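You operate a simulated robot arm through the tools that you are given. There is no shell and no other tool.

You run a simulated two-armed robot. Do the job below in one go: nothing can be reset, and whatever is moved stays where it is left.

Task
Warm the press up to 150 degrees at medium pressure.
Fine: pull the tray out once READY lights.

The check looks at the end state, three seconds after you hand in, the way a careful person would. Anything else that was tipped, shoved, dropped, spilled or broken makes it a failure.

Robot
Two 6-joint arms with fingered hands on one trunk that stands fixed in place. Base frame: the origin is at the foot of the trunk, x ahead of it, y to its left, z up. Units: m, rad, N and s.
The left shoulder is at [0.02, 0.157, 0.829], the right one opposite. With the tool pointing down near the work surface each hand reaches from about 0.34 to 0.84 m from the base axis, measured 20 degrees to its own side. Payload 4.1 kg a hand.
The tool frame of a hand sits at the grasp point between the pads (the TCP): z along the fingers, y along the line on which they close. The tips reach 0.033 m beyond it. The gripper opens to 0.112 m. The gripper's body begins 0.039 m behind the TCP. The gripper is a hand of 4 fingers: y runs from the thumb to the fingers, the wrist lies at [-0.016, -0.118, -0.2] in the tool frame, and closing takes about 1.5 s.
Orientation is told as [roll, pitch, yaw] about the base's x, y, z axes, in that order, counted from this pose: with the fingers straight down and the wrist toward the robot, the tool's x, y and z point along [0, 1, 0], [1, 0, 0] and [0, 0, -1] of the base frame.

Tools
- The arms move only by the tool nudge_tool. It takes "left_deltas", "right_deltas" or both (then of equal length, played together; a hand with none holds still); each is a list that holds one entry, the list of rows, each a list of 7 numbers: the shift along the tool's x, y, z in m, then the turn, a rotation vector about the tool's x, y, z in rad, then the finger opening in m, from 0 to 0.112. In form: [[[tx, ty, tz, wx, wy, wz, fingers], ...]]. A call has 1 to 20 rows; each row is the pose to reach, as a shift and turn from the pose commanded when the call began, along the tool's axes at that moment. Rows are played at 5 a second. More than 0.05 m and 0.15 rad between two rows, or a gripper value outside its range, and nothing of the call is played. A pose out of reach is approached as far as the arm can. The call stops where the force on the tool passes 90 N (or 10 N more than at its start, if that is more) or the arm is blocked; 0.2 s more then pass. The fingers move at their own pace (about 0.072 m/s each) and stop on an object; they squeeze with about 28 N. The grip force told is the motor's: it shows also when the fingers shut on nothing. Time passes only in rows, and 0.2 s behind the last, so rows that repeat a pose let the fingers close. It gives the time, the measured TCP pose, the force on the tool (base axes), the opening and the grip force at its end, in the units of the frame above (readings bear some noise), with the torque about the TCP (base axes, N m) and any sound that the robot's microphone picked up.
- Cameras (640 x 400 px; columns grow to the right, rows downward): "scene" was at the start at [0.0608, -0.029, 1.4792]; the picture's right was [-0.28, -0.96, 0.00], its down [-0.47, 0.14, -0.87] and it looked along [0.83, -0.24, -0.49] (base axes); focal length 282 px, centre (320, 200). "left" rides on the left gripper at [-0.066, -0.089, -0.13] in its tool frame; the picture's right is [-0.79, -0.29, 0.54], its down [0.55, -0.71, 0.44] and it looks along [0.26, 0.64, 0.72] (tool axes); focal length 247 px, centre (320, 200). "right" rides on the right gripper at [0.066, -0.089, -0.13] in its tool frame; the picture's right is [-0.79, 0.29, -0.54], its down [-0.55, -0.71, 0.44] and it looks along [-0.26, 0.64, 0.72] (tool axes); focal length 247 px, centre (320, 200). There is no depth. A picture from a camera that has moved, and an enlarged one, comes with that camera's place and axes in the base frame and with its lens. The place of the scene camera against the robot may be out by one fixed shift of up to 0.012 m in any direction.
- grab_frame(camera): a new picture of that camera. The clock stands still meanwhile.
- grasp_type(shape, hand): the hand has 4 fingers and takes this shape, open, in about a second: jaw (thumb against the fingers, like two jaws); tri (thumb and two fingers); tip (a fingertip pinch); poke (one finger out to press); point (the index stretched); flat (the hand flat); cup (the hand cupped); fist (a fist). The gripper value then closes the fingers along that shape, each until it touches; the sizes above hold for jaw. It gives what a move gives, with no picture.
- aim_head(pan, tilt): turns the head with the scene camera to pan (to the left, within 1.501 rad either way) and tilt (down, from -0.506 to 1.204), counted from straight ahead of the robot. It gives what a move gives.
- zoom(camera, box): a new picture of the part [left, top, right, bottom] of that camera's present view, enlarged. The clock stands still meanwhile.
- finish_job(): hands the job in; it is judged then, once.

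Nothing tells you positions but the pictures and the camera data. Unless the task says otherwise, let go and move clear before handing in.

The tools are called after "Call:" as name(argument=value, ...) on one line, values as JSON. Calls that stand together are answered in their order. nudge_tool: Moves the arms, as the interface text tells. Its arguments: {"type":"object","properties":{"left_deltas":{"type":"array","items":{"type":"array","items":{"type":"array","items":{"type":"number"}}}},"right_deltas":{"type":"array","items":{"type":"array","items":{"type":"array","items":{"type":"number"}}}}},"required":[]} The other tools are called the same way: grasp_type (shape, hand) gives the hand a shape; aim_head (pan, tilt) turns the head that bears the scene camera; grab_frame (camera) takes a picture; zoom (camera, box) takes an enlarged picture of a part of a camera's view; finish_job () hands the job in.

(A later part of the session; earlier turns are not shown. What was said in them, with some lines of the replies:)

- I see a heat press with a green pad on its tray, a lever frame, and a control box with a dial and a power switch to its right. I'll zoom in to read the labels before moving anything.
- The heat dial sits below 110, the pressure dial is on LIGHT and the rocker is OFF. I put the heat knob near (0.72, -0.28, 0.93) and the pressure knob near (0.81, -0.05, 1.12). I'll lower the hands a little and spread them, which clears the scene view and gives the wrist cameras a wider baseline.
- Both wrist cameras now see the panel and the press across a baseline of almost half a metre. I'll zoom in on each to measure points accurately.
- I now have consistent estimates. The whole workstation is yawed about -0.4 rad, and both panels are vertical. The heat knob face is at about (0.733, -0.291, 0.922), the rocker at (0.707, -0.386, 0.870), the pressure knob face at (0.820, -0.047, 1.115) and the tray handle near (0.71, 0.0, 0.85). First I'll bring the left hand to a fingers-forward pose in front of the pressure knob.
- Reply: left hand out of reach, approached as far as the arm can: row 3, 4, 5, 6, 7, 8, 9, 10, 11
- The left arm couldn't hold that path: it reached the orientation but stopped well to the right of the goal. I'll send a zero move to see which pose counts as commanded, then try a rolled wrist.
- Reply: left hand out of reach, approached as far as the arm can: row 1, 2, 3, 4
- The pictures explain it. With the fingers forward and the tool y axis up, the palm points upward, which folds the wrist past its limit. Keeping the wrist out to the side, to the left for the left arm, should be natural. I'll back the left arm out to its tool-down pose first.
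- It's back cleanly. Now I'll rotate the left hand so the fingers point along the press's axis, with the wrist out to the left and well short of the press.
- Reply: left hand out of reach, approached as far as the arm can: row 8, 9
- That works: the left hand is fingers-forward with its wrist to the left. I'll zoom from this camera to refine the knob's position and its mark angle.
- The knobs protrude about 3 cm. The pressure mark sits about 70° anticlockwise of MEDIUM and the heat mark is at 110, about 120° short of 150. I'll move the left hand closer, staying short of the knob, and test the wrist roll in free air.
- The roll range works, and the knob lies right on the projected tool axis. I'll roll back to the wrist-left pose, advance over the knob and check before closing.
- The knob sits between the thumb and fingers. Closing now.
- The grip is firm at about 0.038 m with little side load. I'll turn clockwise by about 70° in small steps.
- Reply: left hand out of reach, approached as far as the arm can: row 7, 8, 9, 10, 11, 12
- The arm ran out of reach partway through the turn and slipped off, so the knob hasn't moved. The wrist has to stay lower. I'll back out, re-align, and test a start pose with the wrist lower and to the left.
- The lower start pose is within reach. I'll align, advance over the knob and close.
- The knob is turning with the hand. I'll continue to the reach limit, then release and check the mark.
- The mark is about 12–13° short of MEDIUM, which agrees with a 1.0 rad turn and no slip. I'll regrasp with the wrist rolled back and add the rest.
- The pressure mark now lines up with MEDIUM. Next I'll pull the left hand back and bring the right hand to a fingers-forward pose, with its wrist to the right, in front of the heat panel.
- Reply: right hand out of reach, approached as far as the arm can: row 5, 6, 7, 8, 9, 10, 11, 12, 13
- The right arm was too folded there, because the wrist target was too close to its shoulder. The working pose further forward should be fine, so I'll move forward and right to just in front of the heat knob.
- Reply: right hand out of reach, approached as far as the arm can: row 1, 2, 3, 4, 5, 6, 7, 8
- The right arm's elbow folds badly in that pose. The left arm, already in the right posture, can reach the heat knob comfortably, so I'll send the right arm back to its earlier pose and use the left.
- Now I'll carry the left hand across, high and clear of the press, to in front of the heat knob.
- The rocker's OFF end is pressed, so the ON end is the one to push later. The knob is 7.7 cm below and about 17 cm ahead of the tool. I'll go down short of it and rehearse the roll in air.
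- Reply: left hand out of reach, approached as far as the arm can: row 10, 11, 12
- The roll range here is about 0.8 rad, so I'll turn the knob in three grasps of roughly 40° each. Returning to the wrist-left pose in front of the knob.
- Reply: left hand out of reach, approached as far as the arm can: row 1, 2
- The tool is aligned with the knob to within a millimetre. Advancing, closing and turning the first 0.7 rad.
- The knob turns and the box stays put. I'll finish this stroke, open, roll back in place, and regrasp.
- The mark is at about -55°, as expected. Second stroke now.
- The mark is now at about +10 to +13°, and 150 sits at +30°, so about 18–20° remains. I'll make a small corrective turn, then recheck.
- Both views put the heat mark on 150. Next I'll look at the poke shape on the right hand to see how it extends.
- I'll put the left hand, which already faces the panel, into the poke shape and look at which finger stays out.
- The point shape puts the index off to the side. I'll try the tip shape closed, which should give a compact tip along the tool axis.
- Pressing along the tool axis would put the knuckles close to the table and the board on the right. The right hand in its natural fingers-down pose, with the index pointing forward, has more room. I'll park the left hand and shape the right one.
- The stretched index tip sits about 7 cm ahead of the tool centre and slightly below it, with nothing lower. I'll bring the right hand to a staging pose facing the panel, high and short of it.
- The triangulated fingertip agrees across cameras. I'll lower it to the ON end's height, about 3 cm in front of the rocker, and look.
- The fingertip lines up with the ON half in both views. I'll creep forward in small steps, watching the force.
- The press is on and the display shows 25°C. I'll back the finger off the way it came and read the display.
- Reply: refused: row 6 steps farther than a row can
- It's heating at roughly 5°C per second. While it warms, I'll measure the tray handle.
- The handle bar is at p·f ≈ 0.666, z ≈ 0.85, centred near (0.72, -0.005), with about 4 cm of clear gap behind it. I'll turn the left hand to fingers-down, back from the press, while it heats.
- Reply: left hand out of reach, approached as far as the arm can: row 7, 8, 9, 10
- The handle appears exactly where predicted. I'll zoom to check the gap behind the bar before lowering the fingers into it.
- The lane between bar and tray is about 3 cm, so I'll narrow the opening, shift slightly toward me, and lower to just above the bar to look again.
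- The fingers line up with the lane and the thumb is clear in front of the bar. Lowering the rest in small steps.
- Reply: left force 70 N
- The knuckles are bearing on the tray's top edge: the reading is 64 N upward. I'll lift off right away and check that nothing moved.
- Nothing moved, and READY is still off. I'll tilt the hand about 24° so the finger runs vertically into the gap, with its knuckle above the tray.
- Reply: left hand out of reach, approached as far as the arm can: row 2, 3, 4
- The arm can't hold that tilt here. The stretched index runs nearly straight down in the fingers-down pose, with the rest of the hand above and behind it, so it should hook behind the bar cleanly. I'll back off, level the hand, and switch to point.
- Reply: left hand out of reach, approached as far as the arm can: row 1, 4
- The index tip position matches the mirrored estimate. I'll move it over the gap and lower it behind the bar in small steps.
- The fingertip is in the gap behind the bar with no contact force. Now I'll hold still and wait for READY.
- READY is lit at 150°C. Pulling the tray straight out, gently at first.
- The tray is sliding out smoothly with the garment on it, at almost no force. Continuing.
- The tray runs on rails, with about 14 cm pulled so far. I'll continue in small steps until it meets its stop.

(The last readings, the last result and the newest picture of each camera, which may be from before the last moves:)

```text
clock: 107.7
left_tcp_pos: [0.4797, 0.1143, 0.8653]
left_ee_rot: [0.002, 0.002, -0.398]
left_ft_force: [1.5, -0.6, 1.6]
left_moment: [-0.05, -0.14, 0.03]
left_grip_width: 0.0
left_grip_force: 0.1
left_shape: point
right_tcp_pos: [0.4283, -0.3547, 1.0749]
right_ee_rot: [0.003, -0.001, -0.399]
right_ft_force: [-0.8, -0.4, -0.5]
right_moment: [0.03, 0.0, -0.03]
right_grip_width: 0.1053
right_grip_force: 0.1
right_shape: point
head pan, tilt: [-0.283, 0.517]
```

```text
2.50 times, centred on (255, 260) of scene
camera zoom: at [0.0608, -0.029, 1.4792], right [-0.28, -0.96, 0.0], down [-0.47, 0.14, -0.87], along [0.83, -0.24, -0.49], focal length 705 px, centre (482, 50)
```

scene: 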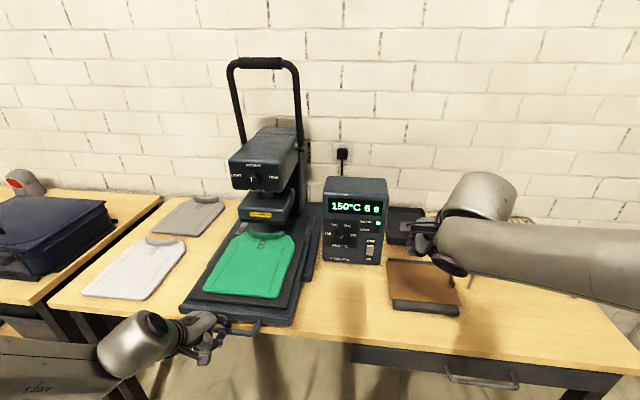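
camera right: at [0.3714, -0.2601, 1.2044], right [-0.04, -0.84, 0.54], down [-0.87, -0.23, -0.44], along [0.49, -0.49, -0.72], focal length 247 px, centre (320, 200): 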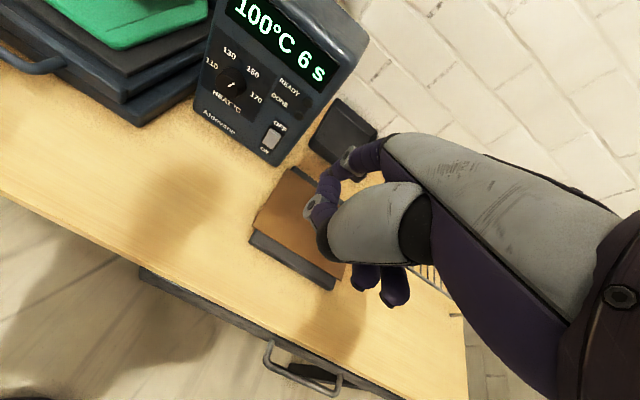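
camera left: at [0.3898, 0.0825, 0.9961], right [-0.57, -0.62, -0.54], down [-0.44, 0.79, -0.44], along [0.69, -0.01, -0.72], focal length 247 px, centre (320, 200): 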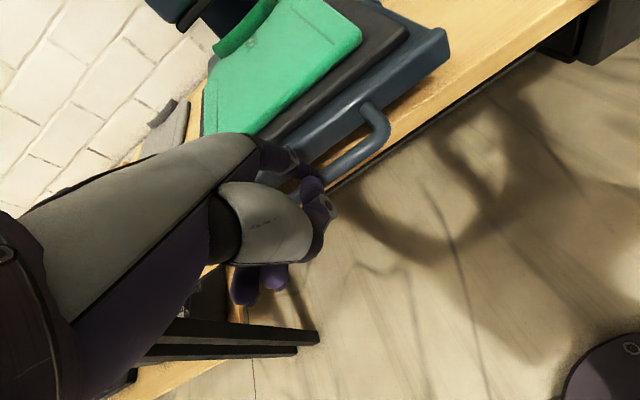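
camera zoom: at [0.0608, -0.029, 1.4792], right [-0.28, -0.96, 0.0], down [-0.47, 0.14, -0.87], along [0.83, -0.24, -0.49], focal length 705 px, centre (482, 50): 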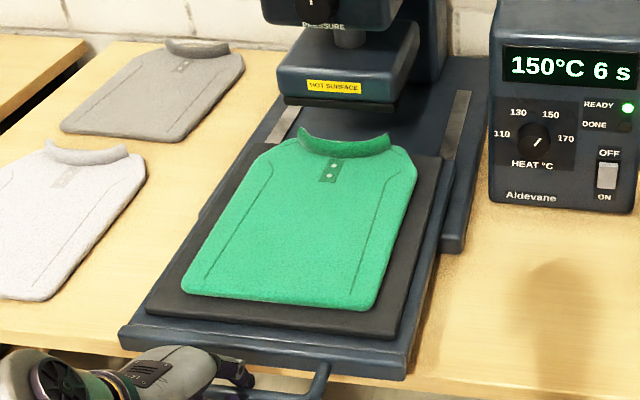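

Call:
nudge_tool(left_deltas=[[[0, -0.005, 0, 0, 0, 0, 0], [0, -0.01, 0, 0, 0, 0, 0], [0, -0.015, 0, 0, 0, 0, 0]]])

Call:
zoom(camera="scene", box=[170, 180, 340, 340])

Call:
grab_frame(camera="left")

```text
clock: 108.5
left_tcp_pos: [0.4667, 0.1179, 0.8685]
left_ee_rot: [0.005, 0.008, -0.397]
left_ft_force: [0.4, -0.1, -0.7]
left_moment: [-0.02, 0.0, 0.06]
left_grip_width: 0.0
left_grip_force: 0.0
left_shape: point
left hand out of reach, approached as far as the arm can: row 3
right_tcp_pos: [0.4275, -0.3547, 1.0744]
right_ee_rot: [0.003, 0.0, -0.401]
right_ft_force: [0.2, -0.4, 0.2]
right_moment: [0.01, 0.01, 0.0]
right_grip_width: 0.1057
right_grip_force: 0.0
right_shape: point
head pan, tilt: [-0.283, 0.517]
```

```text
2.50 times, centred on (255, 260) of scene
camera zoom: at [0.0609, -0.029, 1.4792], right [-0.28, -0.96, 0.0], down [-0.47, 0.14, -0.87], along [0.83, -0.24, -0.49], focal length 705 px, centre (482, 50)
```

zoom: 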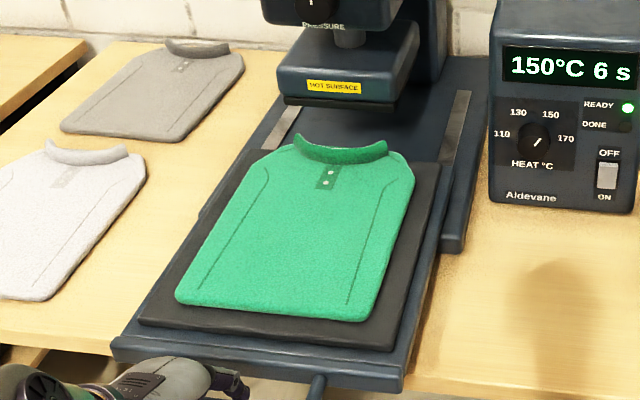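

```text
taken
camera left: at [0.3593, 0.0916, 0.9989], right [-0.57, -0.62, -0.54], down [-0.44, 0.79, -0.43], along [0.69, 0.0, -0.72], focal length 247 px, centre (320, 200)
```

left: 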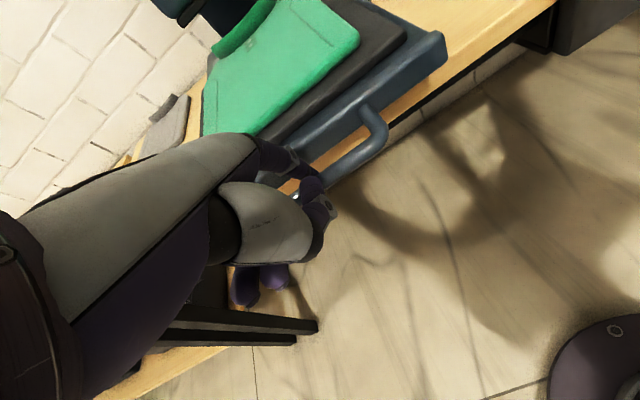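

The left arm has reached its inner limit with the tray about 20 cm out and no stop felt yet. I'll pivot the hand about the fingertip for more room, then pull a little further.

Call:
nudge_tool(left_deltas=[[[0.0106, 0.0034, 0.001, 0, 0, 0.15, 0], [0.0205, 0.0084, 0.002, 0, 0, 0.3, 0], [0.0296, 0.0148, 0.002, 0, 0, 0.45, 0], [0.0376, 0.0225, 0.002, 0, 0, 0.6, 0], [0.0376, 0.0225, 0.002, 0, 0, 0.6, 0]]])

Call:
grab_frame(camera="left")

Call:
zoom(camera="scene", box=[150, 220, 330, 370])

```text
clock: 109.7
left_tcp_pos: [0.5022, 0.1428, 0.867]
left_ee_rot: [0.0, 0.0, -0.998]
left_ft_force: [-0.8, -0.5, 0.4]
left_moment: [0.04, 0.0, -0.01]
left_grip_width: 0.1055
left_grip_force: 0.0
left_shape: point
left hand out of reach, approached as far as the arm can: row 1, 2, 3
right_tcp_pos: [0.427, -0.3551, 1.0749]
right_ee_rot: [0.002, 0.001, -0.4]
right_ft_force: [-0.9, -0.6, 0.4]
right_moment: [-0.02, 0.01, 0.02]
right_grip_width: 0.1055
right_grip_force: 0.1
right_shape: point
head pan, tilt: [-0.283, 0.517]
```

```text
taken
camera left: at [0.3978, 0.1835, 0.9959], right [-0.82, -0.19, -0.54], down [0.08, 0.9, -0.44], along [0.56, -0.4, -0.72], focal length 247 px, centre (320, 200)
```

left: 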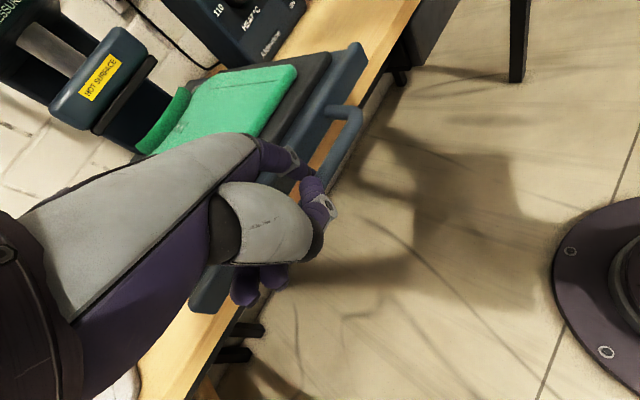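

```text
2.67 times, centred on (240, 295) of scene
camera zoom: at [0.0608, -0.0289, 1.4792], right [-0.28, -0.96, 0.0], down [-0.47, 0.14, -0.87], along [0.83, -0.24, -0.49], focal length 752 px, centre (533, -53)
```

zoom: 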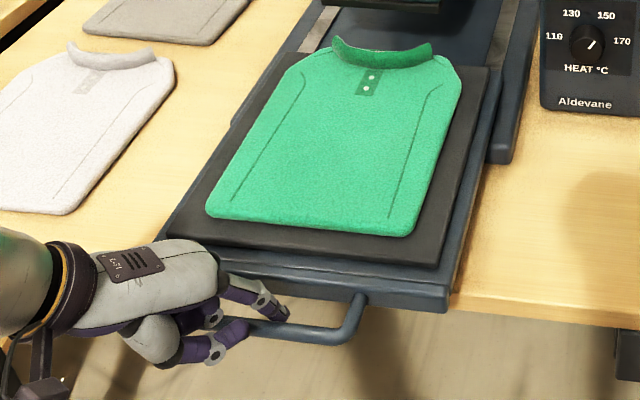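

Good: the finger is still behind the bar and the arm is back in reach. Continuing the straight pull in small steps.

Call:
nudge_tool(left_deltas=[[[-0.0045, -0.0066, 0, 0, 0, 0, 0], [-0.009, -0.0132, 0, 0, 0, 0, 0], [-0.0118, -0.0173, 0, 0, 0, 0, 0], [-0.0146, -0.0215, 0, 0, 0, 0, 0]]])

Call:
zoom(camera="scene", box=[150, 220, 330, 370])

```text
clock: 110.7
left_tcp_pos: [0.477, 0.1545, 0.865]
left_ee_rot: [-0.001, -0.001, -1.001]
left_ft_force: [0.6, -1.3, 1.7]
left_moment: [-0.03, -0.02, 0.02]
left_grip_width: 0.0
left_grip_force: 0.1
left_shape: point
right_tcp_pos: [0.4293, -0.3546, 1.0752]
right_ee_rot: [0.002, -0.001, -0.399]
right_ft_force: [0.1, -0.3, 0.2]
right_moment: [0.0, 0.0, -0.01]
right_grip_width: 0.1055
right_grip_force: 0.0
right_shape: point
head pan, tilt: [-0.283, 0.517]
```

```text
2.67 times, centred on (240, 295) of scene
camera zoom: at [0.0608, -0.029, 1.4792], right [-0.28, -0.96, 0.0], down [-0.47, 0.14, -0.87], along [0.83, -0.24, -0.49], focal length 752 px, centre (533, -53)
```

zoom: 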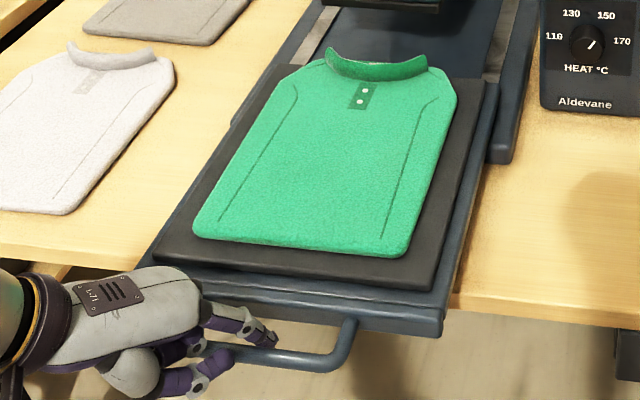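

Call:
nudge_tool(left_deltas=[[[-0.0034, -0.005, 0, 0, 0, 0, 0], [-0.0068, -0.0099, 0, 0, 0, 0, 0], [-0.009, -0.0132, 0, 0, 0, 0, 0]]])

Call:
zoom(camera="scene", box=[150, 220, 330, 370])

```text
clock: 111.5
left_tcp_pos: [0.4639, 0.1599, 0.8654]
left_ee_rot: [0.0, -0.002, -0.999]
left_ft_force: [1.9, 0.0, 0.4]
left_moment: [-0.07, -0.05, 0.03]
left_grip_width: 0.0
left_grip_force: 0.1
left_shape: point
right_tcp_pos: [0.4286, -0.3555, 1.075]
right_ee_rot: [0.002, 0.001, -0.398]
right_ft_force: [0.6, -0.3, 0.1]
right_moment: [-0.02, 0.0, 0.01]
right_grip_width: 0.1055
right_grip_force: 0.1
right_shape: point
head pan, tilt: [-0.283, 0.517]
```

```text
2.67 times, centred on (240, 295) of scene
camera zoom: at [0.0608, -0.029, 1.4792], right [-0.28, -0.96, 0.0], down [-0.47, 0.14, -0.87], along [0.83, -0.24, -0.49], focal length 752 px, centre (533, -53)
```

zoom: 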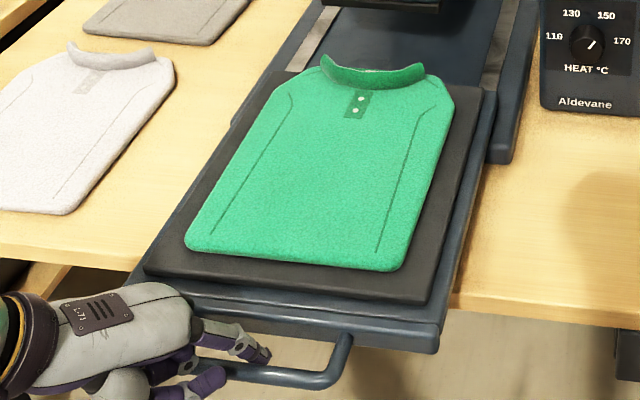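

Call:
nudge_tool(left_deltas=[[[-0.0023, -0.0033, 0, 0, 0, 0, 0], [-0.0045, -0.0066, 0, 0, 0, 0, 0], [-0.0068, -0.0099, 0, 0, 0, 0, 0]]])

Call:
zoom(camera="scene", box=[150, 220, 330, 370])

```text
clock: 112.3
left_tcp_pos: [0.4521, 0.1646, 0.8652]
left_ee_rot: [0.0, -0.001, -1.0]
left_ft_force: [0.8, -0.2, 0.3]
left_moment: [-0.04, -0.02, 0.01]
left_grip_width: 0.0001
left_grip_force: 0.0
left_shape: point
right_tcp_pos: [0.4281, -0.3561, 1.0743]
right_ee_rot: [0.002, 0.0, -0.399]
right_ft_force: [0.4, 0.1, -0.1]
right_moment: [-0.01, 0.0, -0.01]
right_grip_width: 0.1056
right_grip_force: 0.2
right_shape: point
head pan, tilt: [-0.283, 0.517]
```

```text
2.67 times, centred on (240, 295) of scene
camera zoom: at [0.0609, -0.029, 1.4792], right [-0.28, -0.96, 0.0], down [-0.47, 0.14, -0.87], along [0.83, -0.24, -0.49], focal length 752 px, centre (533, -53)
```

zoom: 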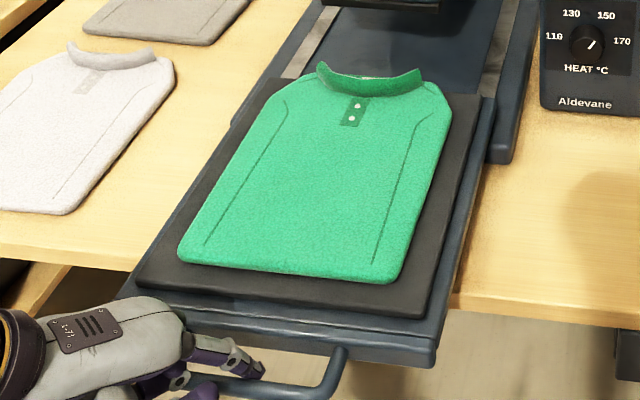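

The tray stays level although its centre is well past the base, so the rails hold it captive. I'll keep going gently to find the stop.

Call:
nudge_tool(left_deltas=[[[-0.0028, -0.0041, 0, 0, 0, 0, 0], [-0.0056, -0.0083, 0, 0, 0, 0, 0], [-0.0085, -0.0124, 0, 0, 0, 0, 0], [-0.0113, -0.0165, 0, 0, 0, 0, 0]]])

Call:
zoom(camera="scene", box=[150, 220, 330, 370])

```text
clock: 113.3
left_tcp_pos: [0.4347, 0.1724, 0.8653]
left_ee_rot: [-0.002, -0.001, -1.001]
left_ft_force: [0.7, -0.7, 1.7]
left_moment: [-0.04, -0.02, 0.01]
left_grip_width: 0.0
left_grip_force: 0.0
left_shape: point
right_tcp_pos: [0.4286, -0.3547, 1.0749]
right_ee_rot: [0.002, -0.001, -0.4]
right_ft_force: [-0.6, 0.4, 0.2]
right_moment: [-0.01, 0.0, 0.01]
right_grip_width: 0.1057
right_grip_force: 0.0
right_shape: point
head pan, tilt: [-0.283, 0.517]
```

```text
2.67 times, centred on (240, 295) of scene
camera zoom: at [0.0609, -0.029, 1.4792], right [-0.28, -0.96, 0.0], down [-0.47, 0.14, -0.87], along [0.83, -0.24, -0.49], focal length 752 px, centre (533, -53)
```

zoom: 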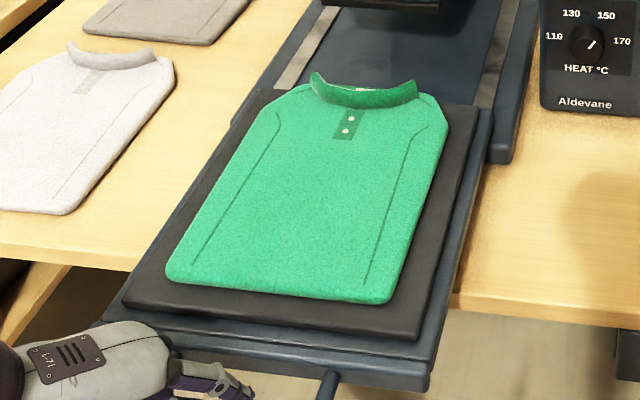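

Call:
nudge_tool(left_deltas=[[[-0.0028, -0.0041, 0, 0, 0, 0, 0], [-0.0056, -0.0083, 0, 0, 0, 0, 0], [-0.0085, -0.0124, 0, 0, 0, 0, 0], [-0.0113, -0.0165, 0, 0, 0, 0, 0]]])

Call:
grab_frame(camera="scene")

Call:
grab_frame(camera="left")

```text
clock: 114.3
left_tcp_pos: [0.4177, 0.1818, 0.8658]
left_ee_rot: [0.002, -0.001, -0.996]
left_ft_force: [15.9, -1.5, -2.1]
left_moment: [0.21, -0.14, 1.1]
left_grip_width: 0.0002
left_grip_force: 0.0
left_shape: point
right_tcp_pos: [0.4292, -0.3558, 1.0741]
right_ee_rot: [0.002, 0.0, -0.399]
right_ft_force: [0.1, 0.0, -0.2]
right_moment: [-0.01, -0.01, 0.0]
right_grip_width: 0.1057
right_grip_force: 0.1
right_shape: point
head pan, tilt: [-0.283, 0.517]
```

```text
taken
```

scene: 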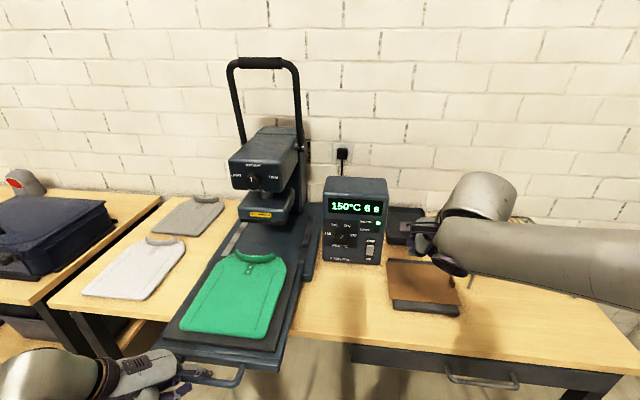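

```text
taken
camera left: at [0.3131, 0.2207, 0.9962], right [-0.82, -0.19, -0.54], down [0.08, 0.9, -0.44], along [0.57, -0.4, -0.72], focal length 247 px, centre (320, 200)
```

left: 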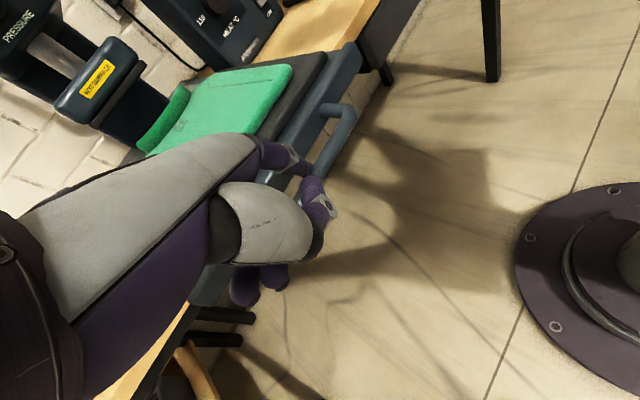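

The force rose to 16 N, so the tray is at its stop and fully out. I'll relax the hook slightly, lift the finger straight up out of the gap, and move clear.

Call:
nudge_tool(left_deltas=[[[0.0028, 0.0041, 0, 0, 0, 0, 0.1], [0.0045, 0.0066, 0, 0, 0, 0, 0.1], [0.0051, 0.0074, -0.02, 0, 0, 0, 0.1], [0.0051, 0.0074, -0.05, 0, 0, 0, 0.1], [0.0051, 0.0074, -0.09, 0, 0, 0, 0.1], [0.0051, 0.0074, -0.13, 0, 0, 0, 0.1], [0.0051, 0.0074, -0.17, 0, 0, 0, 0.1]]])

Call:
grab_frame(camera="scene")

Call:
grab_frame(camera="left")

```text
clock: 115.9
left_tcp_pos: [0.4255, 0.1763, 1.0332]
left_ee_rot: [-0.002, 0.001, -0.999]
left_ft_force: [-0.3, 0.6, -0.3]
left_moment: [0.02, -0.01, 0.0]
left_grip_width: 0.0001
left_grip_force: 0.0
left_shape: point
right_tcp_pos: [0.4283, -0.3548, 1.0745]
right_ee_rot: [0.004, 0.0, -0.402]
right_ft_force: [-0.3, 0.1, -0.3]
right_moment: [-0.03, 0.01, -0.05]
right_grip_width: 0.1053
right_grip_force: 0.0
right_shape: point
head pan, tilt: [-0.283, 0.517]
```

```text
taken
```

scene: 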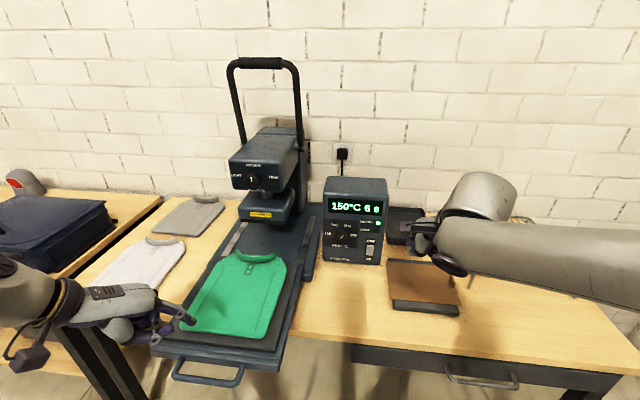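

```text
taken
camera left: at [0.3222, 0.2158, 1.1631], right [-0.82, -0.19, -0.54], down [0.08, 0.9, -0.44], along [0.56, -0.4, -0.72], focal length 247 px, centre (320, 200)
```

left: 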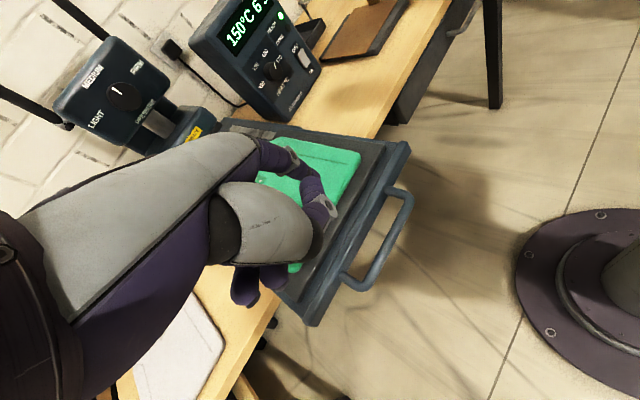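

Both the tray and the garment are out and undisturbed. I'll move both hands further clear and inspect the final state.

Call:
nudge_tool(left_deltas=[[[0, -0.02, -0.035, 0, 0, 0, 0.1], [0, -0.04, -0.07, 0, 0, 0, 0.1], [0, -0.06, -0.1, 0, 0, 0, 0.1], [0, -0.08, -0.13, 0, 0, 0, 0.1]]], right_deltas=[[[0, -0.01, -0.03, 0, 0, 0, 0.1], [0, -0.02, -0.06, 0, 0, 0, 0.1], [0, -0.03, -0.09, 0, 0, 0, 0.1], [0, -0.04, -0.12, 0, 0, 0, 0.1]]])

Call:
grab_frame(camera="scene")

Call:
zoom(camera="scene", box=[310, 165, 410, 275])

Call:
zoom(camera="scene", box=[210, 130, 310, 230])

```text
clock: 116.9
left_tcp_pos: [0.3786, 0.242, 1.1666]
left_ee_rot: [-0.001, -0.002, -1.002]
left_ft_force: [0.6, 0.6, -0.8]
left_moment: [0.01, 0.02, -0.04]
left_grip_width: 0.0
left_grip_force: 0.1
left_shape: point
right_tcp_pos: [0.3887, -0.3359, 1.197]
right_ee_rot: [0.001, 0.0, -0.4]
right_ft_force: [0.6, -0.1, 0.8]
right_moment: [0.01, -0.02, -0.02]
right_grip_width: 0.1056
right_grip_force: 0.1
right_shape: point
head pan, tilt: [-0.283, 0.517]
```

```text
taken
```

scene: 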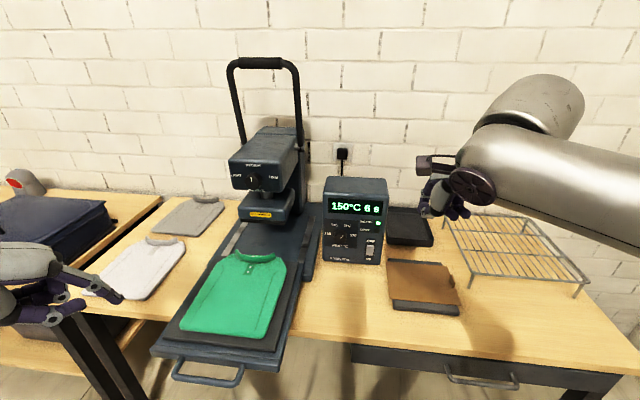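

```text
3.64 times, centred on (360, 220) of scene
camera zoom: at [0.0611, -0.0291, 1.4792], right [-0.28, -0.96, 0.0], down [-0.47, 0.14, -0.87], along [0.83, -0.24, -0.49], focal length 1026 px, centre (174, 127)
```

zoom: 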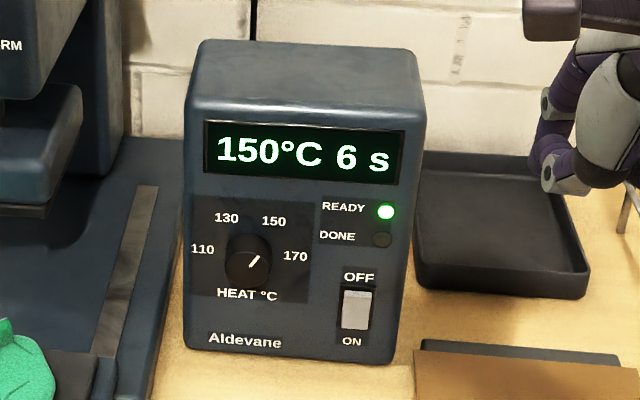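

```text
4.00 times, centred on (260, 180) of scene
camera zoom: at [0.0611, -0.0291, 1.4792], right [-0.28, -0.96, 0.0], down [-0.47, 0.14, -0.87], along [0.83, -0.24, -0.49], focal length 1128 px, centre (560, 280)
```

zoom: 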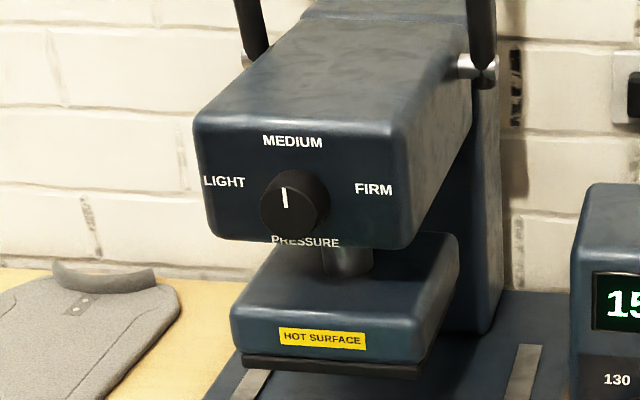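

The display holds at 150°C with READY lit. The pressure mark is on MEDIUM, the tray is fully out with its garment in place, and nothing else has moved. Both hands are clear, so I'm handing in.

Call:
finish_job()

```text
The job is handed in.
```

The press is at 150°C on medium pressure. READY came on, and only then did I pull the tray out to its stop with the green shirt still on it. Both hands were clear and nothing else looked moved when I handed in.

- **Slip on the pressure knob:** the left arm ran out of reach on the first try and its fingers slid off without turning the knob. It was set on a second grasp and a small correction.
- **Push on the tray:** on the first try at the tray handle, before READY, my fingers pressed on the tray's front edge with about 64 N. I lifted off straight away and saw no shift or damage.
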